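You operate a simulated robot arm through the tools that you are given. There is no shell and no other tool. Be economical: measure what you need, move in short steps, check, and stop when the job is done.

You are at the controls of a simulated robot arm. One attempt, no reset.

TASK
Warm the small tank's milk to about 40 C while stirring.
Fine: close the lid, heat knob to 40, stirrer on before the heater; switch both off at the end.

Only the result counts: the job must be done as asked and must still hold three seconds after the hand-in. Knocking over, shifting, dropping, spilling or breaking anything else fails it. Lids that push on must go on centred and level and be pressed home; caps that screw on are set level and turned clockwise until they are tight.

THE ROBOT
A 6-joint arm with a four-finger gripper on a trunk, on a base that drives. Base frame: it is fixed to the floor where the robot stands at the start and does not move with it; the origin is under the middle of the robot, x ahead of it, y to its left, z up; the surface under the hand at the start is at about z = 93.4. Units: cm, degrees, N and s.
Its first joint turns from -166.0 to 166.0 degrees. Places, roughly: cooling valve [110, -10, 40]; separator [320, 180, 60]; small tank [70, -20, 70]; small tank heat knob [40, -10, 80]; small tank heater switch [40, -10, 60]; small tank lid [80, -10, 100]; small tank outlet valve [90, 10, 30]; small tank stirrer switch [40, -10, 50]; spill [-350, 1540, 0]. Payload 3.67 kg.
Tool frame: the origin (TCP) lies between the finger pads and is the grasp point; the fingertips stand 2.8 cm ahead of it; z points along the fingers, y is the line along which they close. The gripper opens to 11.2 cm. The gripper's body begins 7.3 cm behind the TCP.
Orientation is told as [roll, pitch, yaw] about the base's x, y, z axes, in that order, counted from this pose: with the fingers straight down and closing along the base's y, the tool's x points along the base's -x, its y along +y and its z along -z.

THE INTERFACE
- The arm moves only by the tool play_rows. Its argument "increments" is a list of rows, each a list of 3 entries, a list of its own where there are three numbers: the closure in counts, from 0 (fully open) to 255 (shut), then the shift along the base's x, y, z in cm, then the turn, a rotation vector about the base's x, y, z in degrees. In form: [[hand, [x, y, z], [ax, ay, az]], ...]. A call has 1 to 20 rows; each row shifts and turns the commanded pose from where the row before left it. Rows are played at 5 a second. More than 5 cm and 8.6 degrees between two rows, or a gripper value outside its range, and nothing of the call is played. Where a pose cannot be reached the arm comes as near as it can. A force on the tool above 40 N (or 10 N above the force at the start of the call, whichever is more), or a blocked arm, ends the call early, and 0.2 s more pass. The fingers move at their own pace and stop on an object; they squeeze with about 26 N. The grip force told is the motor's: it shows also when the fingers shut on nothing. Time passes only in rows, and 0.2 s behind the last, so rows that do not move let the fingers close. It gives the time, the measured TCP pose, the force on the tool (base axes), the opening and the grip force at its end, in the units of the frame above (readings bear some noise), with the torque about the TCP (base axes, N m) and any sound that the robot's microphone picked up.
- Cameras (640 x 400 px; columns grow to the right, rows downward): "scene" is now at [9.29, 15.89, 133.64]; the picture's right is [-0.62, -0.78, 0.00], its down [-0.39, 0.31, -0.87] and it looks along [0.68, -0.54, -0.50] (base axes); focal length 231 px, centre (320, 200). "wrist" rides on the gripper at [6, -1.8, -10.4] in the tool frame; the picture's right is [0.29, 0.96, 0.00], its down [-0.80, 0.24, -0.55] and it looks along [-0.53, 0.16, 0.83] (tool axes); focal length 234 px, centre (320, 200). There is no depth. A picture from a camera that has moved, and an enlarged one, comes with that camera's place and axes in the base frame and with its lens.
- get_image(camera): a new picture of that camera. It takes no simulated time.
- drive_base(legs): drives the robot by 1 to 6 legs, each [ahead, left, turn to the left] in cm, cm and degrees, along the robot's own axes; the way and the turn of a leg run together, so that a leg with both is an arc; at most 150 cm and 180 degrees a leg. The arm and the cameras ride along, it lands a little off, and it stops where it bumps. It gives what a move gives.
- pan_tilt(pan, tilt): turns the head with the scene camera to pan (to the left, within 143 degrees either way) and tilt (down, from -29 to 69), counted from straight ahead of the robot. It gives what a move gives.
- inspect(camera, box): a new picture of the part [left, top, right, bottom] of that camera's present view, enlarged. It takes no simulated time.
- job_done(): hands the job in; it is judged then, once.

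Work in short steps. Places have to be worked out from the pictures, the camera data and where the tool is seen: move nearer, look again, correct. Check each grasp and each placing, and mend what went wrong. You have 120 turns and 98 pictures in all, those below and enlarged ones among them. Open the gripper and draw the arm clear of the work before you hand the job in, unless the task says otherwise; then end with one line.

The tools are called after "Emit:" as a command line: name --argument value ..., lists and objects as JSON in quotes. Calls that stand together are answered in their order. play_rows: Moves the arm, as the interface text tells. Its arguments: {"type":"object","properties":{"increments":{"type":"array","items":{"type":"array"}}},"required":["increments"]} The other tools are called the same way: drive_base (legs) drives the base; pan_tilt (pan, tilt) turns the head that bears the scene camera; get_image (camera) takes a picture; inspect (camera, box) takes an enlarged picture of a part of a camera's view; job_done () hands the job in.

At the start:

```text
clock: 0.0
ee_pos: [60.84, -14.36, 128.23]
tool_rot: [0.0, 0.0, 0.0]
contact_force: [0.9, 0.0, -0.5]
ft_torque: [0.0, 0.01, 0.05]
width: 11.19
grip_force: 0.1
robot x, y, heading: [-0.12, -0.03, -0.2]
head pan, tilt: [-38.6, 29.7]
```

scene: 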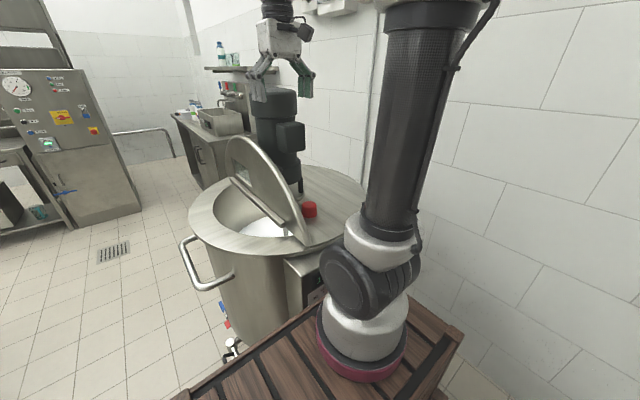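
wrist: 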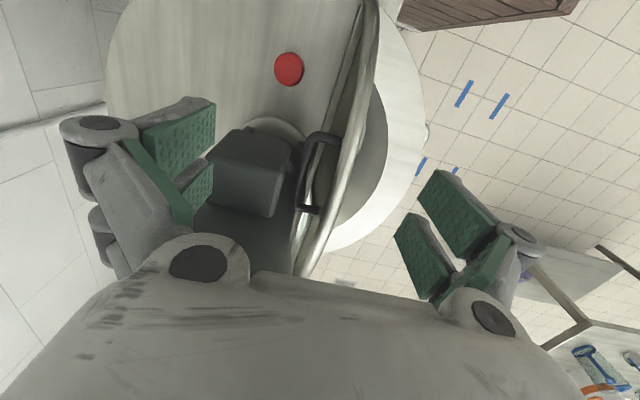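

The tank stands ahead with its half lid hinged up; the control box faces the robot. I look closer at the box and the lid.

Emit:
inspect --camera "scene" --box '[180, 120, 380, 340]'

Emit:
pan_tilt --pan -30 --tilt 60

Emit:
get_image --camera "scene"

```text
1.82 times, centred on (280, 230) of scene
camera zoom: at [9.29, 15.89, 133.64], right [-0.62, -0.78, 0.0], down [-0.39, 0.31, -0.87], along [0.68, -0.54, -0.5], focal length 420 px, centre (393, 146)
```

zoom: 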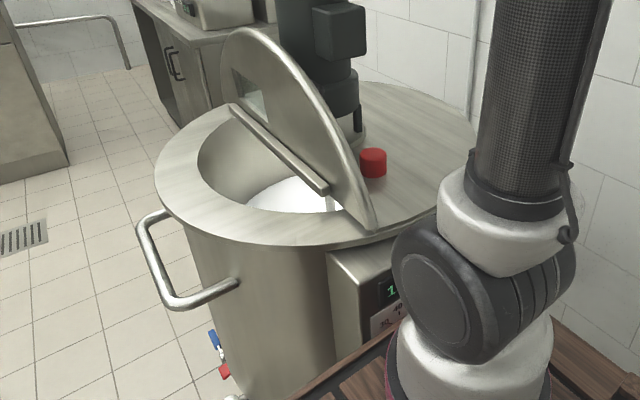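

```text
clock: 0.9
ee_pos: [60.7, -14.48, 128.17]
tool_rot: [0.0, 0.0, 0.0]
contact_force: [0.4, 0.6, 0.9]
ft_torque: [0.02, 0.02, -0.01]
width: 11.19
grip_force: 0.1
robot x, y, heading: [0.08, 0.3, 0.0]
head pan, tilt: [-30.0, 60.0]
```

```text
94 pictures are left
camera scene: at [7.99, 18.2, 129.39], right [-0.5, -0.87, 0.0], down [-0.75, 0.43, -0.5], along [0.43, -0.25, -0.87], focal length 231 px, centre (320, 200)
```

scene: 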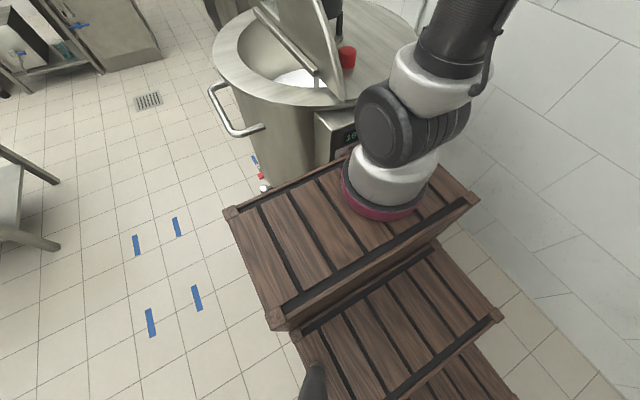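

Red knob triangulates to about (59,-20,95) and the lid stands roughly upright on a hinge along x near y=-9. I raise the hand, move to the −y side and yaw it to view the lid's outer face and handle.

Emit:
play_rows --increments '[[0, [0, 0, 4], [0, 0, 0]], [0, [0, 0, 4], [0, 0, 0]], [0, [-1, -4, 0], [0, 0, 8]], [0, [-1, -4, 0], [0, 0, 8]], [0, [-1, -4, 0], [0, 0, 8]], [0, [-1, -2, 0], [0, 0, 8]], [0, [0, 0, 0], [0, 0, 8]]]'

Emit:
get_image --camera "wrist"

Emit:
pan_tilt --pan -40 --tilt 28

Emit:
get_image --camera "scene"

```text
clock: 2.5
ee_pos: [56.61, -28.61, 136.37]
tool_rot: [-0.1, 0.0, 40.1]
contact_force: [-0.7, 0.8, 0.8]
ft_torque: [-0.01, 0.02, 0.02]
width: 11.18
grip_force: 0.0
robot x, y, heading: [-0.29, 0.19, -0.1]
head pan, tilt: [-30.0, 60.0]
```

```text
93 pictures are left
camera wrist: at [53.16, -33.97, 146.86], right [-0.84, 0.55, 0.0], down [0.46, 0.7, 0.55], along [0.3, 0.46, -0.83], focal length 234 px, centre (320, 200)
```

wrist: 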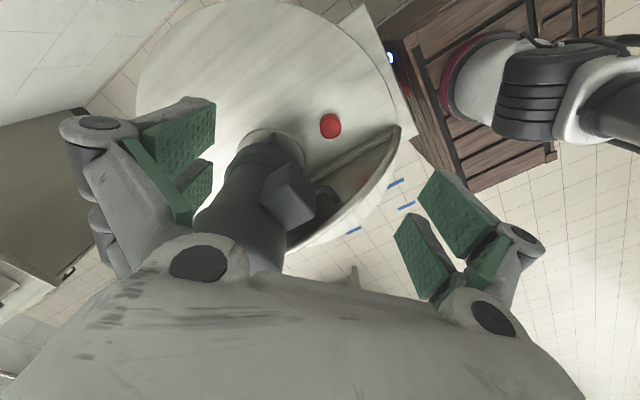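

```text
clock: 3.5
ee_pos: [56.68, -28.59, 136.38]
tool_rot: [-0.1, 0.0, 40.0]
contact_force: [-0.2, 0.0, -0.1]
ft_torque: [-0.02, 0.01, 0.02]
width: 11.22
grip_force: 0.0
robot x, y, heading: [0.05, -0.12, -0.0]
head pan, tilt: [-40.0, 28.0]
```

```text
92 pictures are left
camera scene: at [9.2, 15.67, 133.9], right [-0.64, -0.77, 0.0], down [-0.36, 0.3, -0.88], along [0.68, -0.57, -0.47], focal length 231 px, centre (320, 200)
```

scene: 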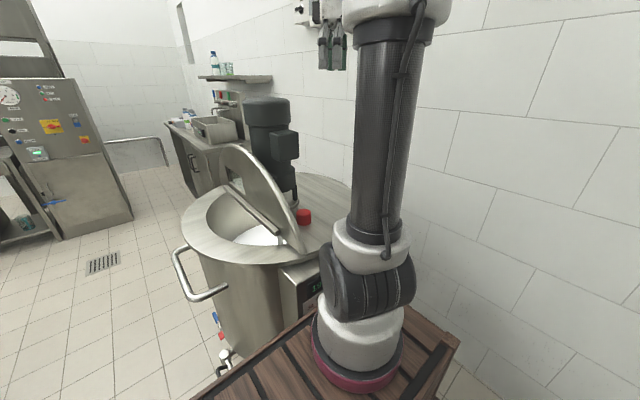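

The motor stands right behind the lid. I zoom into both pictures for the lid's details.

Emit:
inspect --camera "wrist" --box '[200, 80, 420, 260]'

Emit:
inspect --camera "scene" --box '[170, 80, 350, 280]'

```text
2.22 times, centred on (310, 170) of wrist
camera zoom: at [53.16, -33.94, 146.84], right [-0.84, 0.55, 0.0], down [0.46, 0.7, 0.55], along [0.3, 0.46, -0.83], focal length 520 px, centre (342, 267)
```

zoom: 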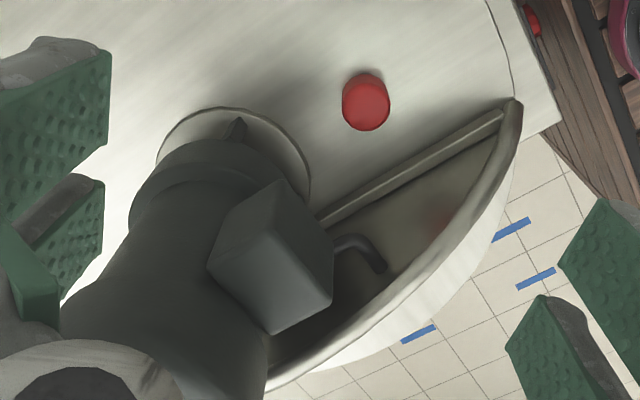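

```text
2.00 times, centred on (260, 180) of scene
camera zoom: at [9.2, 15.67, 133.9], right [-0.64, -0.77, 0.0], down [-0.36, 0.3, -0.88], along [0.68, -0.57, -0.47], focal length 462 px, centre (440, 240)
```

zoom: 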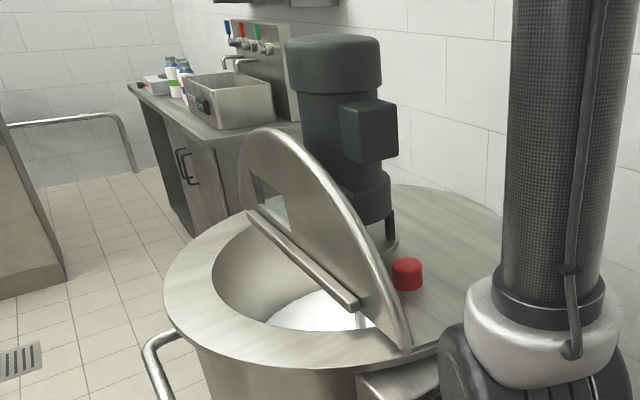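

The handle bar is at about z 105, tightly beside the motor box, so grasping it is cramped. I plan to straddle the lid's upper rim at x≈58 with fingers (closing along y) and walk it over. I return to above the rim and look.

Emit:
play_rows --increments '[[0, [0, 4, 0], [0, 0, -8]], [0, [0, 4, 0], [0, 0, -8]], [0, [0, 4, 0], [0, 0, -8]], [0, [0, 4, 0], [0, 0, -8]], [0, [0, 1.6, 0], [0, 0, -8]], [0, [0, 0, -4], [0, 0, 0]]]'

Emit:
get_image --camera "wrist"

Emit:
inspect --camera "scene" --box '[170, 0, 370, 260]'

```text
clock: 4.9
ee_pos: [56.65, -10.76, 131.84]
tool_rot: [0.0, 0.0, -0.2]
contact_force: [0.3, -0.7, 0.4]
ft_torque: [-0.01, -0.01, 0.06]
width: 11.16
grip_force: 0.0
robot x, y, heading: [-0.13, -0.44, -0.1]
head pan, tilt: [-40.0, 28.0]
```

```text
89 pictures are left
camera wrist: at [50.62, -12.68, 142.4], right [-0.29, 0.96, 0.0], down [0.8, 0.24, 0.55], along [0.53, 0.16, -0.83], focal length 234 px, centre (320, 200)
```

wrist: 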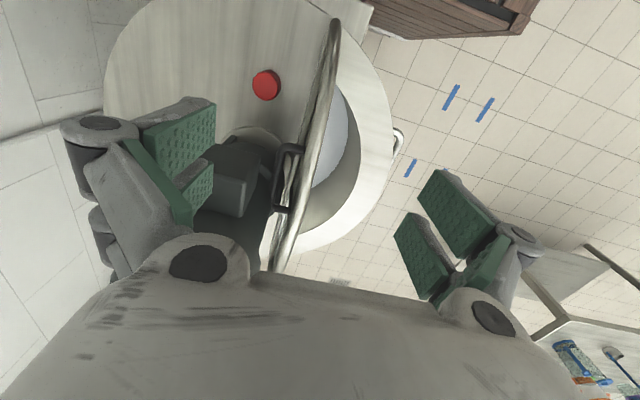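

```text
1.54 times, centred on (270, 130) of scene
camera zoom: at [9.19, 15.67, 133.91], right [-0.64, -0.77, 0.0], down [-0.36, 0.3, -0.88], along [0.68, -0.57, -0.47], focal length 356 px, centre (397, 308)
```

zoom: 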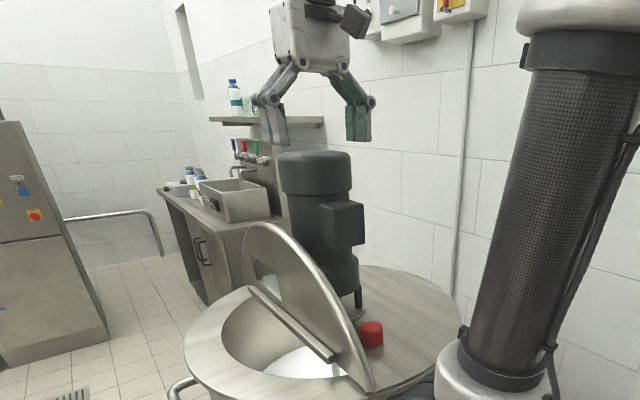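

Rim plane is about y=-10.9 and its top at x=57 is near z 114. I narrow the fingers to ~6 cm and come down straddling the rim.

Emit:
play_rows --increments '[[118, [0.3, 0, 0], [0, 0, 0]], [118, [0, 0, -4], [0, 0, 0]], [118, [0, 0, -4], [0, 0, 0]], [118, [0, 0, -4], [0, 0, 0]], [118, [0, 0, -3], [0, 0, 0]], [118, [0, 0, -2], [0, 0, 0]]]'

Emit:
get_image --camera "wrist"

Emit:
inspect --camera "scene" --box '[170, 60, 370, 260]'

```text
clock: 6.3
ee_pos: [57.38, -10.78, 115.13]
tool_rot: [0.1, 0.0, 0.0]
contact_force: [-0.5, 0.8, -0.2]
ft_torque: [-0.02, -0.01, 0.0]
width: 5.99
grip_force: 0.0
robot x, y, heading: [-0.1, 0.21, -0.2]
head pan, tilt: [-40.0, 28.0]
```

```text
87 pictures are left
camera wrist: at [51.42, -12.74, 125.62], right [-0.29, 0.96, 0.0], down [0.8, 0.24, 0.55], along [0.53, 0.16, -0.83], focal length 234 px, centre (320, 200)
```

wrist: 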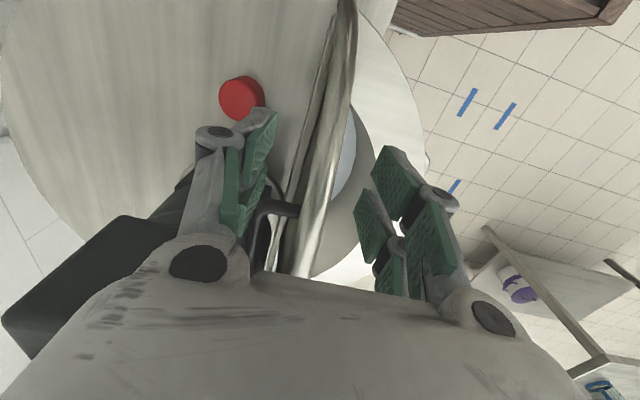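

```text
2.00 times, centred on (270, 160) of scene
camera zoom: at [9.19, 15.67, 133.91], right [-0.64, -0.77, 0.0], down [-0.36, 0.3, -0.88], along [0.68, -0.57, -0.47], focal length 462 px, centre (420, 280)
```

zoom: 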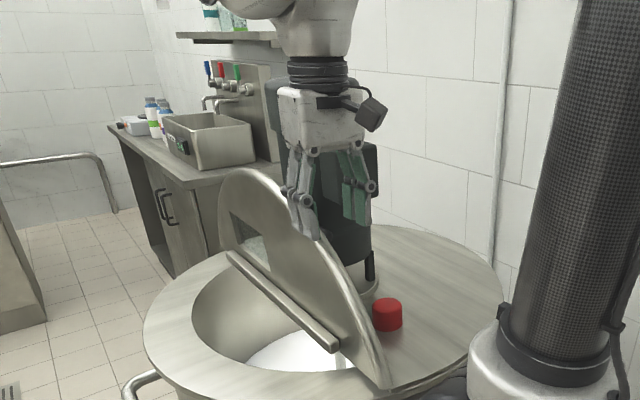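

The lid rim lies between the fingers, tips about at the rim height. I go down 4 cm more and then move 3 cm to +y with the trailing finger, watching the force.

Emit:
play_rows --increments '[[118, [0, 0, -2], [0, 0, 0]], [118, [0, 0, -2], [0, 0, 0]], [118, [0, 1, 0], [0, 0, 0]], [118, [0, 1, 0], [0, 0, 0]], [118, [0, 1, 0], [0, 0, 0]], [118, [0, 1, 0], [0, 0, 0]]]'

Emit:
get_image --camera "wrist"

Emit:
inspect --camera "scene" --box '[170, 60, 370, 260]'

```text
clock: 7.7
ee_pos: [57.1, -6.88, 111.3]
tool_rot: [0.0, 0.0, 0.0]
contact_force: [-0.7, -2.4, -1.5]
ft_torque: [-0.04, 0.01, -0.05]
width: 6.13
grip_force: 0.6
robot x, y, heading: [0.21, 0.22, 0.1]
head pan, tilt: [-40.0, 28.0]
```

```text
85 pictures are left
camera wrist: at [51.11, -8.74, 121.77], right [-0.29, 0.96, 0.0], down [0.8, 0.24, 0.55], along [0.53, 0.16, -0.83], focal length 234 px, centre (320, 200)
```

wrist: 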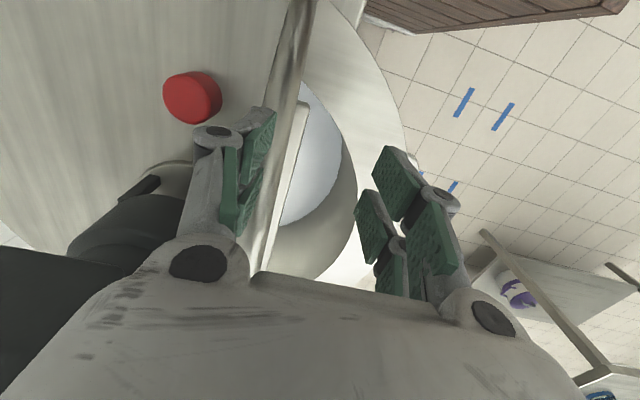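

```text
2.00 times, centred on (270, 160) of scene
camera zoom: at [9.2, 15.66, 133.91], right [-0.64, -0.77, 0.0], down [-0.36, 0.3, -0.88], along [0.68, -0.57, -0.47], focal length 462 px, centre (420, 280)
```

zoom: 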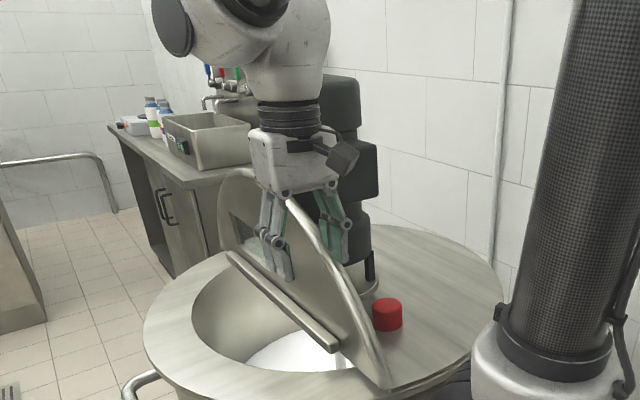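

The rear finger touches the lid (−2.4 N along y) and it has begun to move. I now carry the hand round the hinge (about y −10, z 94) in 5° steps, turning the tool along.

Emit:
play_rows --increments '[[118, [0, 1.5, -0.3], [-5, 0, 0]], [118, [0, 1.5, -0.5], [-5, 0, 0]], [118, [0, 1.4, -0.6], [-5, 0, 0]], [118, [0, 1.35, -0.7], [-5, 0, 0]]]'

Emit:
inspect --camera "scene" --box '[170, 60, 370, 260]'

```text
clock: 8.7
ee_pos: [57.22, -1.06, 109.05]
tool_rot: [-20.1, 0.0, -0.1]
contact_force: [0.7, 0.3, -0.9]
ft_torque: [0.03, -0.04, 0.01]
width: 6.03
grip_force: 0.0
robot x, y, heading: [-0.1, 0.03, -0.2]
head pan, tilt: [-40.0, 28.0]
```

```text
2.00 times, centred on (270, 160) of scene
camera zoom: at [9.19, 15.65, 133.92], right [-0.64, -0.77, 0.0], down [-0.36, 0.3, -0.88], along [0.68, -0.57, -0.47], focal length 462 px, centre (420, 280)
```

zoom: 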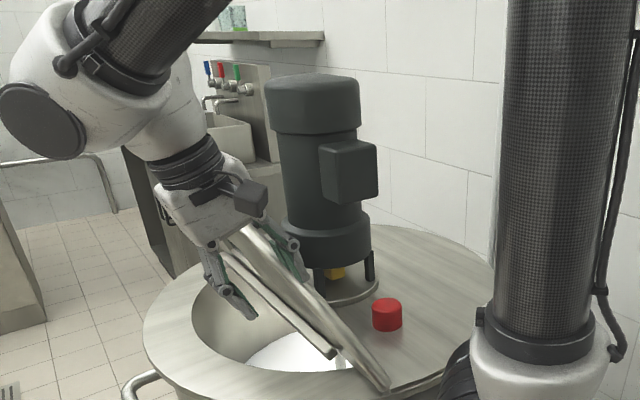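

The lid follows, now leaning about 25°. I continue round the arc.

Emit:
play_rows --increments '[[118, [0, 1.25, -0.8], [-5, 0, 0]], [118, [0, 1.2, -0.95], [-5, 0, 0]], [118, [0, 1.1, -1.05], [-5, 0, 0]], [118, [0, 1.0, -1.1], [-5, 0, 0]]]'

Emit:
inspect --camera "scene" --box '[170, 60, 370, 260]'

Emit:
get_image --camera "wrist"

```text
clock: 9.7
ee_pos: [57.27, 3.34, 105.04]
tool_rot: [-40.0, 0.0, 0.0]
contact_force: [0.1, -0.3, 0.0]
ft_torque: [0.05, 0.0, 0.06]
width: 6.04
grip_force: 0.1
robot x, y, heading: [0.03, 0.45, 0.2]
head pan, tilt: [-40.0, 28.0]
```

```text
2.00 times, centred on (270, 160) of scene
camera zoom: at [9.18, 15.65, 133.92], right [-0.64, -0.77, 0.0], down [-0.36, 0.3, -0.88], along [0.68, -0.57, -0.47], focal length 462 px, centre (420, 280)
```

zoom: 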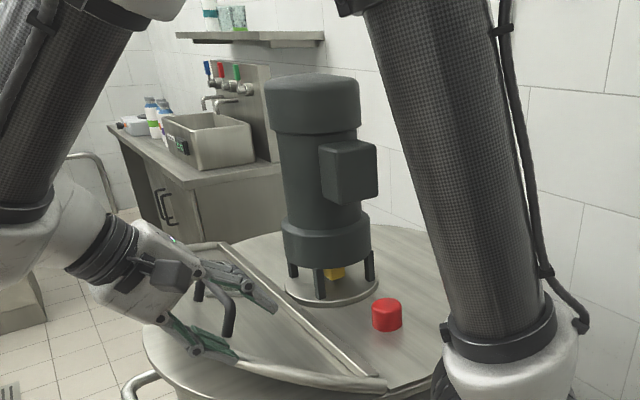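

```text
81 pictures are left
camera wrist: at [51.18, 8.52, 114.34], right [-0.29, 0.73, -0.62], down [0.8, 0.54, 0.27], along [0.53, -0.41, -0.74], focal length 234 px, centre (320, 200)
```

wrist: 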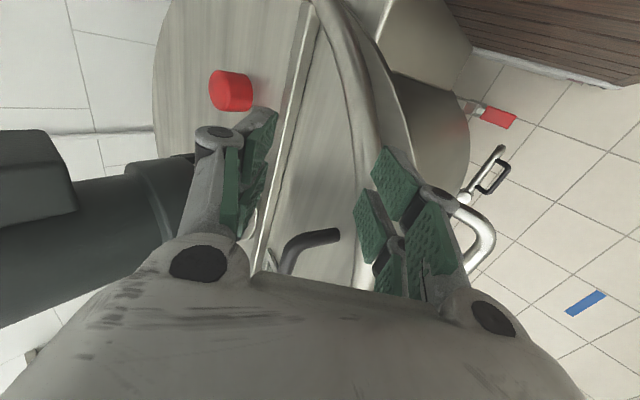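

The lid rests on the front finger at roughly 25° above level. I lower it about 10° more, then slide the hand outward along the lid so that it settles the last bit.

Emit:
play_rows --increments '[[118, [0, 0.9, -1.2], [-5, 0, 0]], [118, [0, 0.8, -1.3], [-5, 0, 0]], [118, [0, 0, -0.7], [0, 0, 0]]]'

Emit:
inspect --camera "scene" --box '[170, 100, 370, 280]'

Emit:
get_image --camera "wrist"

```text
clock: 10.5
ee_pos: [57.33, 5.02, 102.01]
tool_rot: [-50.0, -0.1, 0.0]
contact_force: [0.0, 0.1, 0.0]
ft_torque: [0.0, -0.01, 0.01]
width: 6.01
grip_force: 0.0
robot x, y, heading: [0.21, 0.21, 0.1]
head pan, tilt: [-40.0, 28.0]
```

```text
2.22 times, centred on (270, 190) of scene
camera zoom: at [9.19, 15.67, 133.91], right [-0.64, -0.77, 0.0], down [-0.36, 0.3, -0.88], along [0.68, -0.57, -0.47], focal length 514 px, centre (431, 222)
```

zoom: 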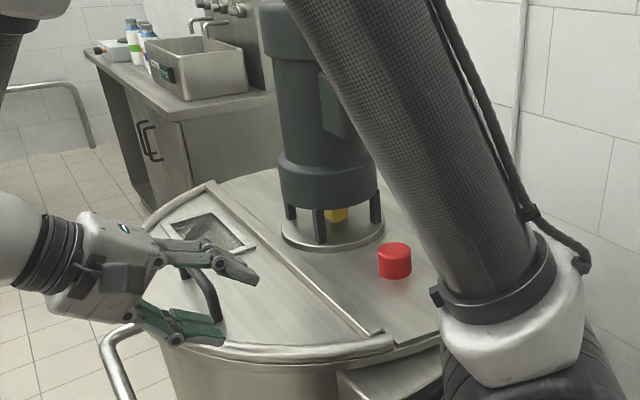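

```text
79 pictures are left
camera wrist: at [51.27, 11.77, 110.09], right [-0.29, 0.62, -0.73], down [0.8, 0.58, 0.17], along [0.53, -0.54, -0.66], focal length 234 px, centre (320, 200)
```

wrist: 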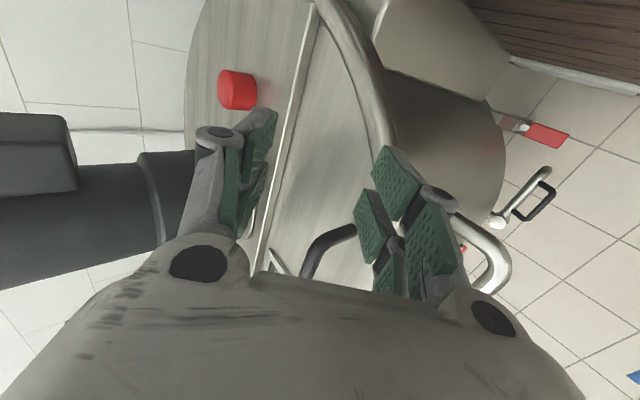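

The lid now seems to lie flat with both fingers above it. I back out slowly up and outward and look.

Emit:
play_rows --increments '[[118, [0, 1.5, 0.7], [0, 0, 0]], [118, [0, 1.5, 0.7], [0, 0, 0]], [118, [0, 2, 1], [0, 0, 0]], [118, [0, 2, 2], [0, 0, 0]]]'

Emit:
inspect --camera "scene" --box '[170, 100, 370, 280]'

```text
clock: 11.5
ee_pos: [57.27, 12.08, 106.24]
tool_rot: [-50.1, -0.1, 0.0]
contact_force: [0.6, 0.0, 0.3]
ft_torque: [0.0, 0.03, -0.03]
width: 6.03
grip_force: 0.0
robot x, y, heading: [0.54, 0.24, 0.0]
head pan, tilt: [-40.0, 28.0]
```

```text
2.22 times, centred on (270, 190) of scene
camera zoom: at [9.21, 15.67, 133.91], right [-0.64, -0.77, 0.0], down [-0.36, 0.3, -0.88], along [0.68, -0.57, -0.47], focal length 514 px, centre (431, 222)
```

zoom: 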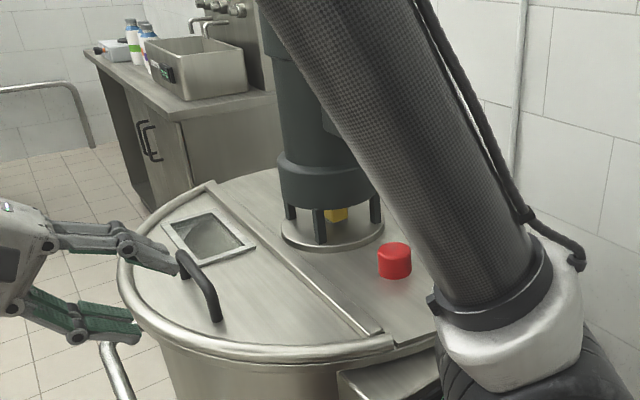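

The lid lies flat. I raise the hand, point it down again, close it, and place it over the lid at about (58, 3) to check it with a light press.

Emit:
play_rows --increments '[[160, [0, 0, 3], [8, 0, 0]], [220, [0, -1, 3], [8, 0, 0]], [255, [0, -2, 2], [8, 0, 0]], [255, [0, -2, 0], [8, 0, 0]], [255, [0, -2, 0], [8, 0, 0]], [255, [0, -2, 0], [8, 0, 0]], [255, [0, 0, 0], [2, 0, 0]]]'

Emit:
get_image --camera "wrist"

```text
clock: 13.1
ee_pos: [57.07, 3.04, 114.25]
tool_rot: [0.1, -0.1, 0.0]
contact_force: [0.2, 0.3, 0.3]
ft_torque: [-0.01, 0.0, -0.01]
width: 0.0
grip_force: 26.2
robot x, y, heading: [-0.18, -0.22, 0.1]
head pan, tilt: [-40.0, 28.0]
```

```text
77 pictures are left
camera wrist: at [51.09, 1.11, 124.8], right [-0.29, 0.96, 0.0], down [0.8, 0.24, 0.55], along [0.53, 0.16, -0.83], focal length 234 px, centre (320, 200)
```

wrist: 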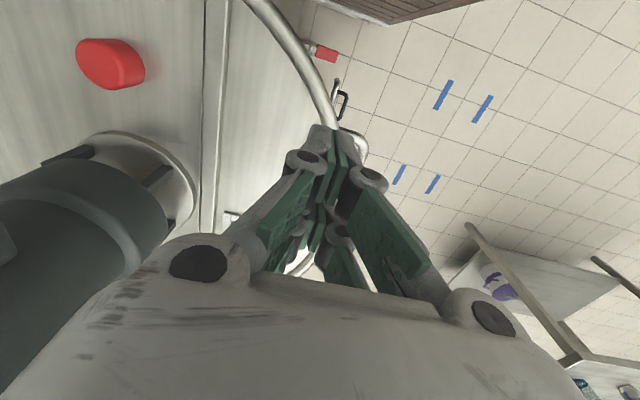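

Hand is clear above the lid. I lower to the lid with small last steps until force shows.

Emit:
play_rows --increments '[[255, [2, -1, -4], [0, 0, 0]], [255, [0, -1, -4], [0, 0, 0]], [255, [0, 0, -4], [0, 0, 0]], [255, [0, 0, -1.5], [0, 0, 0]], [255, [0, 0, -0.7], [0, 0, 0]], [255, [0, 0, -0.5], [0, 0, 0]], [255, [0, 0, -0.5], [0, 0, 0]], [255, [0, 0, -0.5], [0, 0, 0]], [255, [0, 0, -0.5], [0, 0, 0]], [255, [0, 0, -0.5], [0, 0, 0]], [255, [0, 0, -0.5], [0, 0, 0]]]'

```text
clock: 15.5
ee_pos: [59.32, 1.15, 97.14]
tool_rot: [0.0, 0.0, 0.1]
contact_force: [-0.6, -0.6, 0.7]
ft_torque: [0.0, 0.0, -0.02]
width: 0.0
grip_force: 25.6
robot x, y, heading: [0.09, 0.47, -0.0]
head pan, tilt: [-40.0, 28.0]
```

No contact yet with the tip at z≈94.3. I go on in small steps.

Emit:
play_rows --increments '[[255, [0, 0, -0.4], [0, 0, 0]], [255, [0, 0, -0.4], [0, 0, 0]], [255, [0, 0, -0.3], [0, 0, 0]], [255, [0, 0, -0.3], [0, 0, 0]], [255, [0, 0, 0], [0, 0, 0]]]'

Emit:
inspect --camera "scene" --box '[170, 100, 370, 280]'

```text
clock: 16.5
ee_pos: [59.11, 1.24, 96.08]
tool_rot: [0.0, -0.2, -0.1]
contact_force: [-9.8, -1.1, 20.8]
ft_torque: [-0.03, 0.56, -0.01]
width: 0.59
grip_force: 35.7
robot x, y, heading: [0.0, 0.03, -0.2]
head pan, tilt: [-40.0, 28.0]
stopped in row 4: the force on the tool passed its limit at 50 N (the readings are from after the stop); the commanded pose is now the measured one
```

```text
2.22 times, centred on (270, 190) of scene
camera zoom: at [9.1, 15.67, 133.92], right [-0.64, -0.77, 0.0], down [-0.36, 0.3, -0.88], along [0.68, -0.57, -0.47], focal length 514 px, centre (431, 222)
```

zoom: 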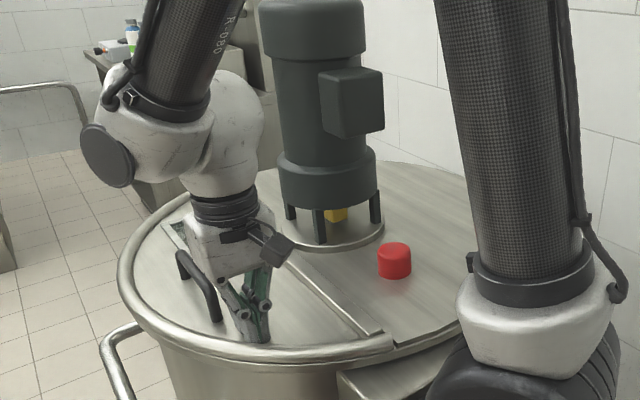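

The lid is seated and stiff (50 N). I raise the hand and drive the base straight back 45 cm to reach the panel on the tank's front box.

Emit:
play_rows --increments '[[255, [0, 0, 2], [0, 0, 0]], [255, [0, 0, 5], [0, 0, 0]], [255, [0, 0, 5], [0, 0, 0]], [255, [0, 0, 5], [0, 0, 0]], [255, [0, 0, 5], [0, 0, 0]], [255, [0, 0, 5], [0, 0, 0]], [255, [0, 0, 3], [0, 0, 0]]]'

Emit:
drive_base --legs '[[-45, 0, 0]]'

Emit:
pan_tilt --pan -25 --tilt 30

Emit:
get_image --camera "scene"

Emit:
get_image --camera "wrist"

```text
clock: 18.1
ee_pos: [59.25, 1.26, 126.12]
tool_rot: [0.1, -0.1, 0.0]
contact_force: [0.0, -0.7, 0.0]
ft_torque: [0.01, 0.01, 0.0]
width: 0.0
grip_force: 35.5
robot x, y, heading: [0.01, 0.32, -0.2]
head pan, tilt: [-40.0, 28.0]
```

```text
clock: 20.8
ee_pos: [14.86, 1.22, 125.91]
tool_rot: [-0.1, -0.1, 0.2]
contact_force: [0.3, -0.6, 0.0]
ft_torque: [0.01, 0.01, -0.05]
width: 0.01
grip_force: 35.4
robot x, y, heading: [-44.16, 0.04, 0.4]
head pan, tilt: [-40.0, 28.0]
```

```text
clock: 21.5
ee_pos: [14.76, 1.39, 125.95]
tool_rot: [0.0, -0.1, 0.2]
contact_force: [0.2, 1.0, 0.0]
ft_torque: [-0.03, 0.02, -0.01]
width: 0.01
grip_force: 35.8
robot x, y, heading: [-43.85, 0.09, 0.1]
head pan, tilt: [-25.0, 30.0]
```

```text
75 pictures are left
camera scene: at [-34.02, 17.68, 133.6], right [-0.42, -0.91, 0.0], down [-0.45, 0.21, -0.87], along [0.79, -0.36, -0.5], focal length 231 px, centre (320, 200)
```

scene: 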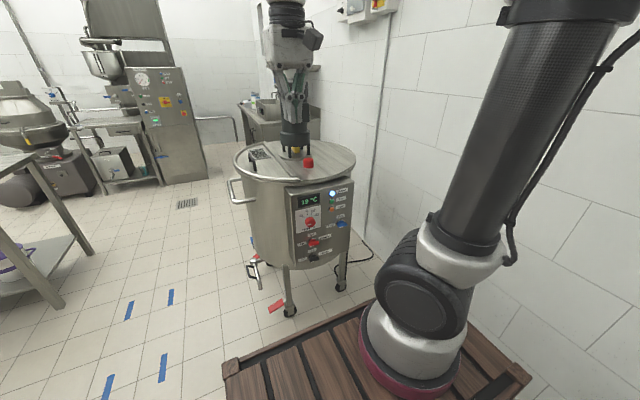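

```text
74 pictures are left
camera wrist: at [8.75, -0.64, 136.47], right [-0.29, 0.96, 0.0], down [0.8, 0.24, 0.56], along [0.53, 0.16, -0.83], focal length 234 px, centre (320, 200)
```

wrist: 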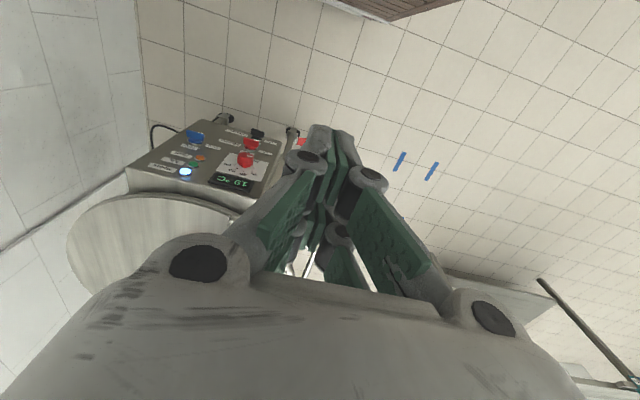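

The panel is visible now (19 °C). I zoom in on it.

Emit:
inspect --camera "scene" --box '[280, 175, 365, 275]'

Emit:
inspect --camera "wrist" --box '[120, 100, 290, 210]'

```text
4.00 times, centred on (322, 225) of scene
camera zoom: at [-34.02, 17.68, 133.6], right [-0.42, -0.91, 0.0], down [-0.45, 0.21, -0.87], along [0.79, -0.36, -0.5], focal length 925 px, centre (310, 100)
```

zoom: 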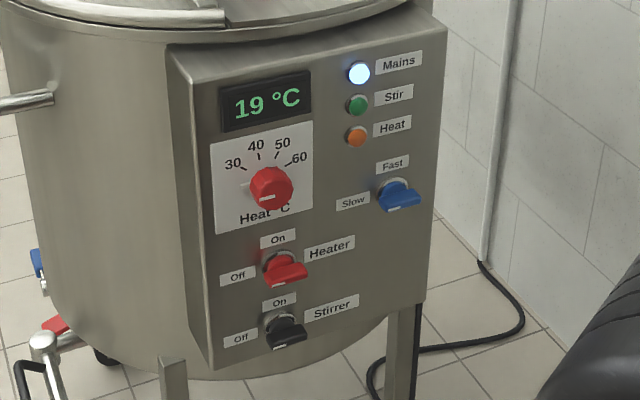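

```text
3.64 times, centred on (205, 155) of wrist
camera zoom: at [8.75, -0.64, 136.47], right [-0.29, 0.96, 0.0], down [0.8, 0.24, 0.56], along [0.53, 0.16, -0.83], focal length 852 px, centre (738, 364)
```

zoom: 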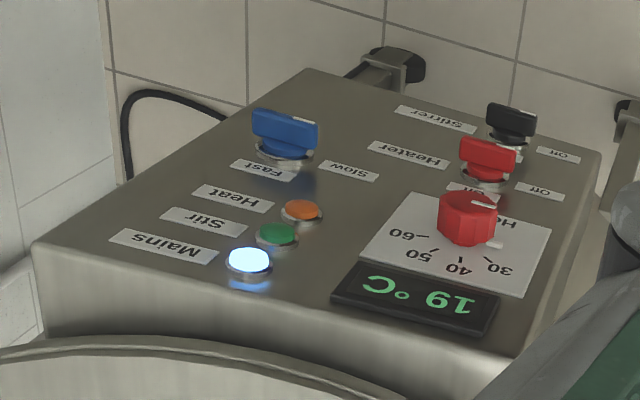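

Knobs by triangulation: heat ≈(39.5,-12,77.5), heater ≈(39.7,-13,66), stirrer ≈(39.4,-13,57), panel face x≈41 facing −x. Off is at 9 o'clock, On at 12 for both switches. I swing the tool to point at +x while lowering.

Emit:
play_rows --increments '[[140, [0, -1.3, -2], [0, -8.2, 0]], [140, [0.5, -1.3, -2], [0, -8.2, 0]], [140, [0.5, -1.3, -3], [0, -8.2, 0]], [140, [0.5, -1.3, -3], [0, -8.2, 0]], [140, [0.5, -1.3, -3], [0, -8.2, 0]], [140, [0.5, -1.3, -3], [0, -8.2, 0]], [140, [0.5, -1.3, -3], [0, -8.2, 0]], [140, [0.5, -1.3, -3], [0, -8.2, 0]], [140, [0.5, -1.3, -3], [0, -8.2, 0]], [140, [0.5, -1.3, -3], [0, -8.2, 0]], [140, [0.5, -1.3, -3], [0, -8, 0]]]'

Emit:
get_image --camera "scene"

Emit:
get_image --camera "wrist"

```text
clock: 23.9
ee_pos: [34.23, -11.96, 113.64]
tool_rot: [-1.3, -85.8, 2.4]
contact_force: [-0.2, 0.7, 1.3]
ft_torque: [0.0, 0.08, -0.03]
width: 5.05
grip_force: 0.1
out of reach, approached as far as the arm can: row 5, 6, 7, 8, 9, 10, 11
robot x, y, heading: [-44.48, -0.04, 0.3]
head pan, tilt: [-25.0, 30.0]
```

```text
71 pictures are left
camera scene: at [-34.12, 17.69, 133.6], right [-0.42, -0.91, 0.0], down [-0.45, 0.21, -0.87], along [0.79, -0.36, -0.5], focal length 231 px, centre (320, 200)
```

scene: 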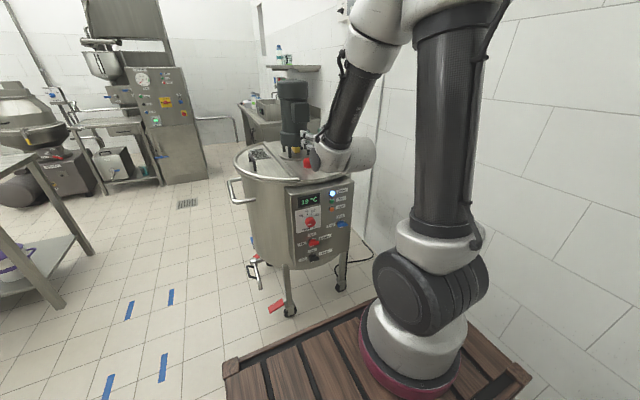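

```text
70 pictures are left
camera wrist: at [23.45, -14.17, 108.52], right [-0.04, 0.96, -0.29], down [-0.5, 0.23, 0.84], along [0.87, 0.18, 0.47], focal length 234 px, centre (320, 200)
```

wrist: 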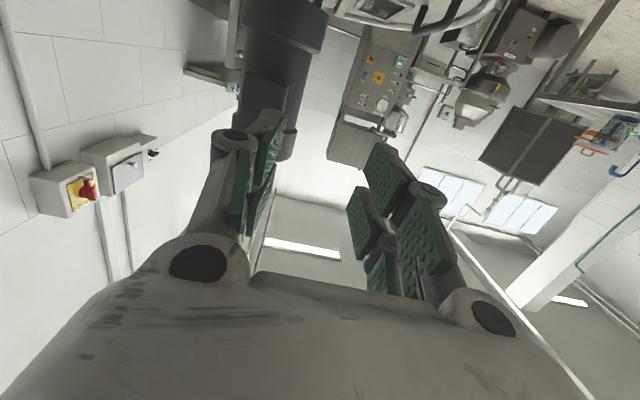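

Too close for a level tool: with it pointing ahead the near limit is about 78 cm. I drive back 17 cm more so that the panel lies at radius ~100.

Emit:
drive_base --legs '[[-17, 0, 0]]'

Emit:
play_rows --increments '[[140, [0, 0, 0], [0, 0, 0]]]'

```text
clock: 25.4
ee_pos: [17.11, -12.29, 113.57]
tool_rot: [-1.4, -85.8, 2.5]
contact_force: [0.3, -0.3, -0.4]
ft_torque: [-0.03, 0.0, 0.0]
width: 5.03
grip_force: 0.0
robot x, y, heading: [-61.64, 0.06, 0.3]
head pan, tilt: [-25.0, 30.0]
```

```text
clock: 25.8
ee_pos: [17.19, -12.28, 113.68]
tool_rot: [-1.6, -85.7, 2.4]
contact_force: [0.2, 0.4, -0.9]
ft_torque: [-0.02, 0.02, -0.01]
width: 5.04
grip_force: 0.0
robot x, y, heading: [-61.64, -0.28, 0.1]
head pan, tilt: [-25.0, 30.0]
```

Now I lower the hand in front of the panel and level the tool.

Emit:
play_rows --increments '[[140, [0, 0, -4], [0, -2, 0]], [140, [0, 0, -4], [0, -2, 0]], [140, [0, 0, -4], [0, 0, 0]], [140, [0, 0, -4], [0, 0, 0]], [140, [0, 0, -4], [0, 0, 0]], [140, [0, 0, -4], [0, 0, 0]], [140, [0, 0, -4], [0, 0, 0]], [140, [0, 0, -4], [0, 0, 0]], [140, [0, 0, -4], [0, 0, 0]], [140, [0, 0, -4], [0, 0, 0]]]'

Emit:
get_image --camera "scene"

Emit:
get_image --camera "wrist"

```text
clock: 28.0
ee_pos: [18.75, -12.08, 74.02]
tool_rot: [-33.7, -89.8, 34.6]
contact_force: [0.0, 0.5, 0.2]
ft_torque: [0.02, 0.02, 0.03]
width: 5.05
grip_force: 0.1
out of reach, approached as far as the arm can: row 1, 2
robot x, y, heading: [-61.29, -0.28, -0.1]
head pan, tilt: [-25.0, 30.0]
```

```text
69 pictures are left
camera scene: at [-51.15, 17.64, 133.6], right [-0.42, -0.91, 0.0], down [-0.45, 0.21, -0.87], along [0.78, -0.37, -0.5], focal length 231 px, centre (320, 200)
```

scene: 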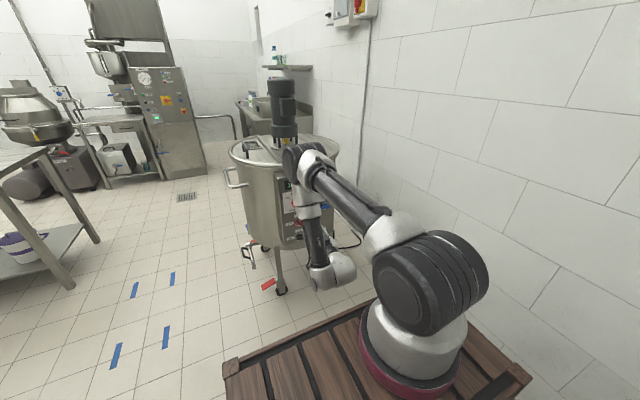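

```text
68 pictures are left
camera wrist: at [8.5, -14.23, 68.26], right [-0.02, 0.96, -0.29], down [-0.55, 0.23, 0.8], along [0.83, 0.17, 0.53], focal length 234 px, centre (320, 200)
```

wrist: 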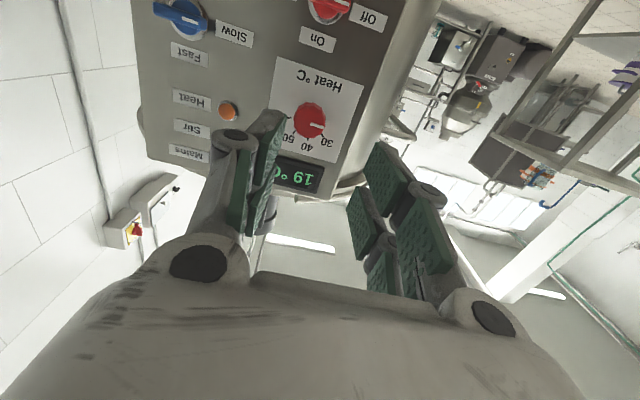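

Good view of the panel (upside down). I enlarge it to read the knob pointer.

Emit:
inspect --camera "wrist" --box '[240, 0, 400, 200]'

```text
2.00 times, centred on (320, 100) of wrist
camera zoom: at [8.5, -14.23, 68.26], right [-0.02, 0.96, -0.29], down [-0.55, 0.23, 0.8], along [0.83, 0.17, 0.53], focal length 468 px, centre (320, 400)
```

zoom: 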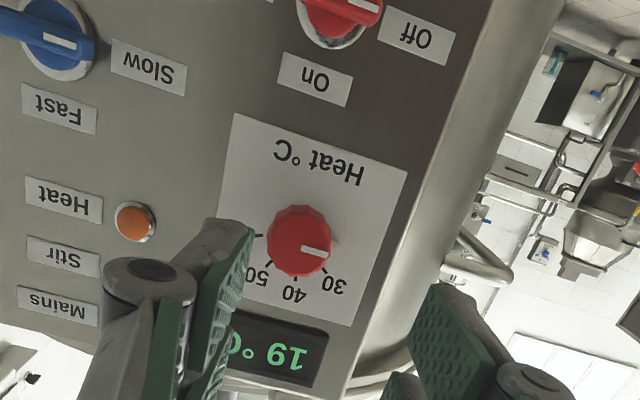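

Pointer is near 9 o'clock; ticks 30/40/50/60 sit about −46/−15/+15/+46° from the top, so about +75–80° clockwise is needed. I open a bit, roll the tool −80° about x and line up with the knob at about (…, -12.6, 76.8).

Emit:
play_rows --increments '[[100, [1, 0, 0.3], [-8, 0, 0]], [100, [1, 0, 0.3], [-8, 0, 0]], [100, [1, -0.5, 0.3], [-8, 0, 0]], [100, [1, 0, 0.3], [-8, 0, 0]], [100, [1, 0, 0.3], [-8, 0, 0]], [100, [0, 0, 0.3], [-8, 0, 0]], [100, [0, 0, 0.3], [-8, 0, 0]], [100, [0, 0, 0.3], [-8, 0, 0]], [100, [0, 0, 0.2], [-8, 0, 0]], [100, [0, 0, 0.2], [-8, 0, 0]]]'

Emit:
get_image --camera "wrist"

Emit:
inspect --camera "scene" --box '[220, 120, 380, 300]'

```text
clock: 30.2
ee_pos: [24.0, -12.44, 76.71]
tool_rot: [-89.0, -9.7, 89.7]
contact_force: [-0.8, 0.4, 0.0]
ft_torque: [0.01, 0.0, 0.01]
width: 6.82
grip_force: 0.1
robot x, y, heading: [-61.74, -0.02, 0.1]
head pan, tilt: [-25.0, 30.0]
```

```text
66 pictures are left
camera wrist: at [13.64, -18.82, 77.78], right [-0.02, -0.12, -0.99], down [-0.55, 0.83, -0.09], along [0.83, 0.55, -0.08], focal length 234 px, centre (320, 200)
```

wrist: 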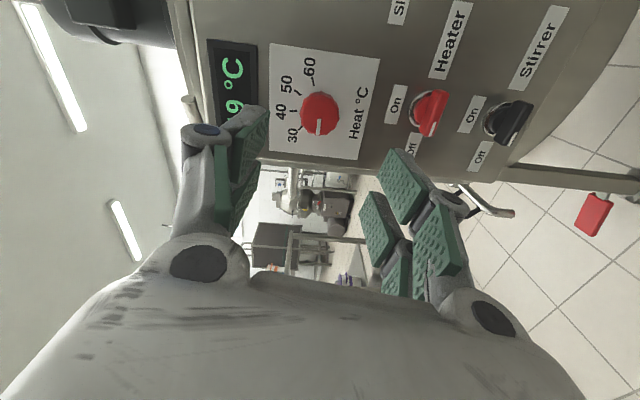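

```text
2.22 times, centred on (300, 210) of scene
camera zoom: at [-51.13, 17.64, 133.59], right [-0.42, -0.91, 0.0], down [-0.45, 0.21, -0.87], along [0.78, -0.37, -0.5], focal length 514 px, centre (364, 178)
```

zoom: 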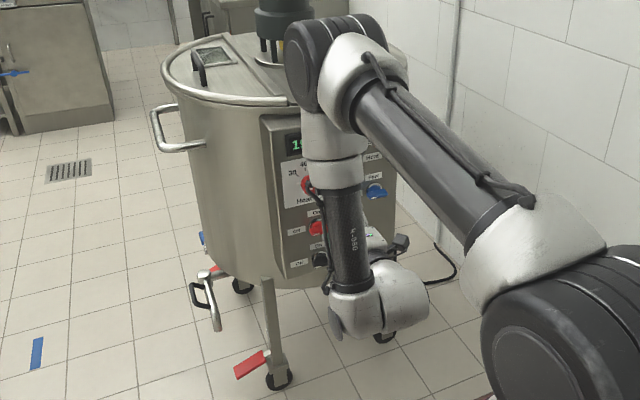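

Knob refined to about (39, -12.8, 76.6). I advance to TCP x≈36.5 and close on it.

Emit:
play_rows --increments '[[100, [4, -0.2, 0], [0, 0, 0]], [100, [4, -0.2, 0], [0, 0, 0]], [100, [2.5, 0, 0], [0, 0, 0]], [100, [1, 0, 0], [0, 0, 0]], [100, [1, 0, 0], [0, 0, 0]]]'

Emit:
get_image --camera "wrist"

```text
clock: 31.4
ee_pos: [36.52, -13.0, 76.64]
tool_rot: [-89.0, -9.8, 89.7]
contact_force: [-0.3, -0.2, 1.1]
ft_torque: [-0.02, 0.0, 0.03]
width: 6.82
grip_force: 0.0
robot x, y, heading: [-61.4, -0.12, 0.1]
head pan, tilt: [-25.0, 30.0]
```

```text
64 pictures are left
camera wrist: at [26.11, -19.31, 77.79], right [-0.02, -0.12, -0.99], down [-0.55, 0.83, -0.09], along [0.83, 0.55, -0.08], focal length 234 px, centre (320, 200)
```

wrist: 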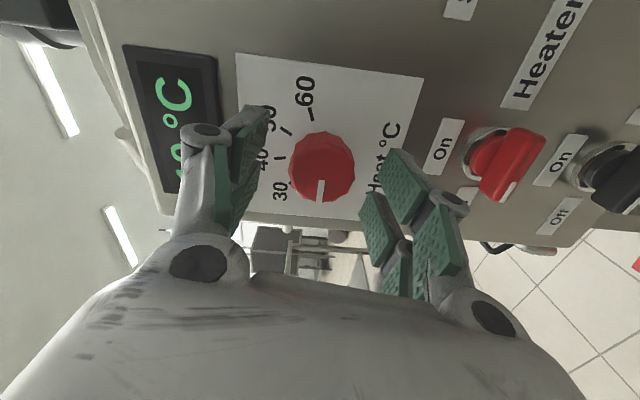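

Well aligned with the knob. I go 1 cm further in and close gently to grip.

Emit:
play_rows --increments '[[100, [0.5, -0.2, 0], [0, 0, 0]], [100, [0.5, 0, 0], [0, 0, 0]], [180, [0, 0, 0], [0, 0, 0]], [255, [0, 0, 0], [0, 0, 0]], [255, [0, 0, 0], [0, 0, 0]]]'

Emit:
get_image --camera "wrist"

```text
clock: 32.6
ee_pos: [37.54, -13.05, 76.53]
tool_rot: [-88.6, -9.8, 89.7]
contact_force: [-3.2, 5.6, -28.3]
ft_torque: [-0.15, 0.66, 0.6]
width: 4.1
grip_force: 45.3
robot x, y, heading: [-61.8, -0.02, -0.1]
head pan, tilt: [-25.0, 30.0]
```

```text
63 pictures are left
camera wrist: at [27.08, -19.44, 77.56], right [-0.02, -0.12, -0.99], down [-0.56, 0.83, -0.09], along [0.83, 0.55, -0.09], focal length 234 px, centre (320, 200)
```

wrist: 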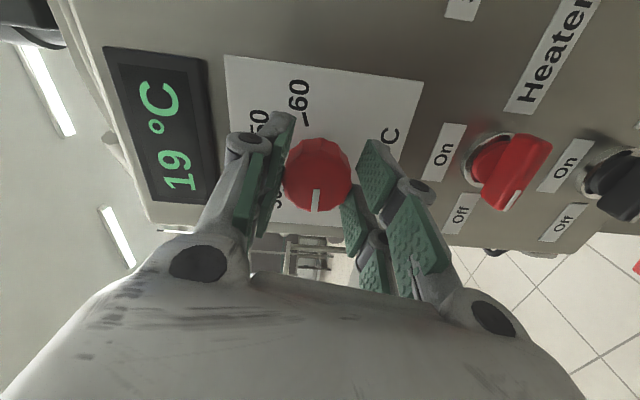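

Gripped (4.1 cm), with a −28 N side load in z, so the hand is a little high. I ease down 0.3 cm.

Emit:
play_rows --increments '[[255, [0, 0, -0.2], [0, 0, 0]], [255, [0, 0.1, -0.2], [0, 0, 0]]]'

```text
clock: 33.2
ee_pos: [37.57, -13.08, 76.43]
tool_rot: [-89.0, -9.8, 89.5]
contact_force: [-31.0, 4.8, -10.2]
ft_torque: [0.16, 0.12, 0.57]
width: 4.11
grip_force: 45.2
robot x, y, heading: [-61.7, -0.14, 0.1]
head pan, tilt: [-25.0, 30.0]
```

Now x is loaded (−31 N); I ease back slightly in x.

Emit:
play_rows --increments '[[255, [-0.15, 0, -0.05], [0, 0, 0]], [255, [-0.1, 0, 0], [0, 0, 0]]]'

```text
clock: 33.8
ee_pos: [37.56, -13.17, 76.56]
tool_rot: [-89.3, -9.9, 89.6]
contact_force: [2.4, -4.1, -2.7]
ft_torque: [0.22, 0.56, -0.66]
width: 4.1
grip_force: 44.7
robot x, y, heading: [-61.68, -0.05, -0.0]
head pan, tilt: [-25.0, 30.0]
```

Forces are low now. I turn clockwise (positive about x) by 40° first and look at the pointer.

Emit:
play_rows --increments '[[255, [0, 0, 0], [8, 0, 0]], [255, [0, 0, 0], [8, 0, 0]], [255, [0, 0, 0], [8, 0, 0]], [255, [0, 0, 0], [8, 0, 0]], [255, [0, 0, 0], [8, 0, 0]]]'

Emit:
get_image --camera "wrist"

```text
clock: 35.0
ee_pos: [37.43, -12.96, 76.06]
tool_rot: [-88.5, -49.9, 89.5]
contact_force: [25.1, 1.2, -14.9]
ft_torque: [-0.11, 0.09, 0.08]
width: 4.1
grip_force: 45.1
robot x, y, heading: [-61.47, -0.11, 0.1]
head pan, tilt: [-25.0, 30.0]
```

```text
62 pictures are left
camera wrist: at [27.05, -18.37, 72.89], right [-0.02, 0.55, -0.84], down [-0.55, 0.69, 0.47], along [0.83, 0.47, 0.29], focal length 234 px, centre (320, 200)
```

wrist: 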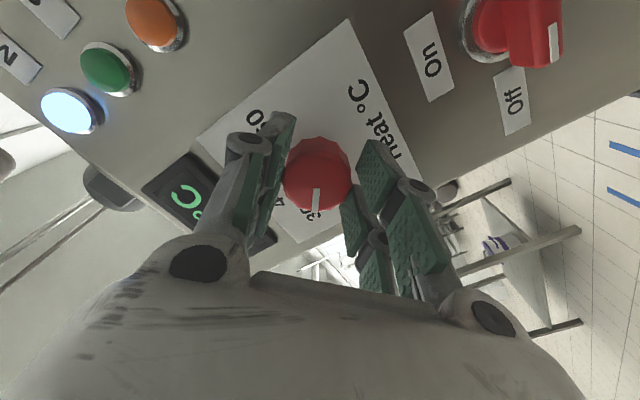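

The knob turns with the hand; pointer now near 30. I turn 32° more.

Emit:
play_rows --increments '[[255, [0.1, 0, -0.1], [8, 0, 0]], [255, [0.05, 0, -0.05], [8, 0, 0]], [255, [0, 0, 0], [8, 0, 0]], [255, [0, 0, 0], [8, 0, 0]]]'

Emit:
inspect --camera "wrist" --box '[220, 60, 440, 260]'

```text
clock: 36.1
ee_pos: [37.47, -12.6, 75.84]
tool_rot: [-85.5, -81.6, 86.9]
contact_force: [0.5, 4.0, 0.6]
ft_torque: [0.01, 0.14, -0.08]
width: 4.11
grip_force: 45.2
robot x, y, heading: [-61.74, -0.1, -0.0]
head pan, tilt: [-25.0, 30.0]
stopped in row 4: the force on the tool passed its limit at 42 N (the readings are from after the stop); the commanded pose is now the measured one
```

```text
2.00 times, centred on (330, 160) of wrist
camera zoom: at [27.05, -15.62, 70.43], right [-0.03, 0.9, -0.43], down [-0.55, 0.34, 0.76], along [0.83, 0.26, 0.49], focal length 468 px, centre (300, 280)
```

zoom: 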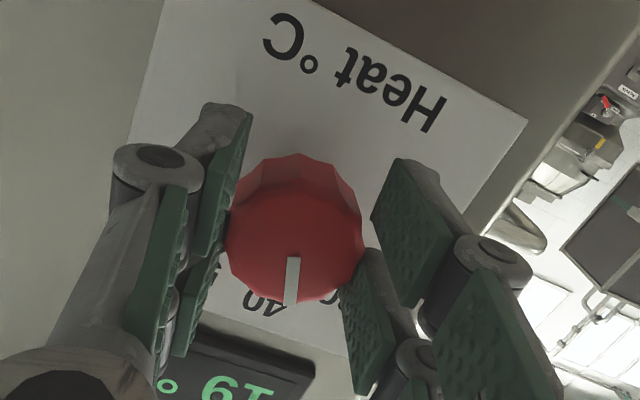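

Turned ~72°; the pointer looks close to 40. I release and back off to read it.

Emit:
play_rows --increments '[[100, [0, 0, 0], [0, 0, 0]], [100, [0, 0, 0], [0, 0, 0]], [100, [-3, 0, 0], [0, 0, 0]], [100, [-4, 0, 0], [0, 0, 0]], [100, [-4, 0, -3], [0, 0, 0]], [100, [0, 0, -4], [0, 0, 0]]]'

Emit:
inspect --camera "wrist" --box '[200, 40, 440, 260]'

```text
clock: 37.5
ee_pos: [26.55, -12.41, 68.49]
tool_rot: [-85.8, -81.6, 87.2]
contact_force: [-0.4, -0.1, 0.4]
ft_torque: [-0.03, 0.0, 0.02]
width: 6.81
grip_force: 0.0
robot x, y, heading: [-61.45, -0.27, 0.0]
head pan, tilt: [-25.0, 30.0]
```

```text
1.82 times, centred on (320, 150) of wrist
camera zoom: at [16.09, -15.5, 63.07], right [-0.02, 0.9, -0.43], down [-0.55, 0.34, 0.76], along [0.83, 0.25, 0.49], focal length 426 px, centre (320, 291)
```

zoom: 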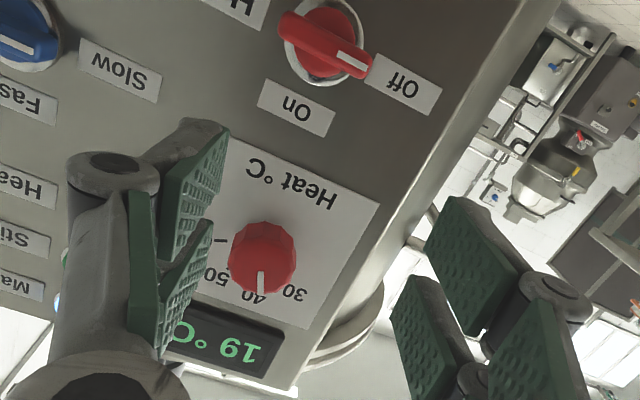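

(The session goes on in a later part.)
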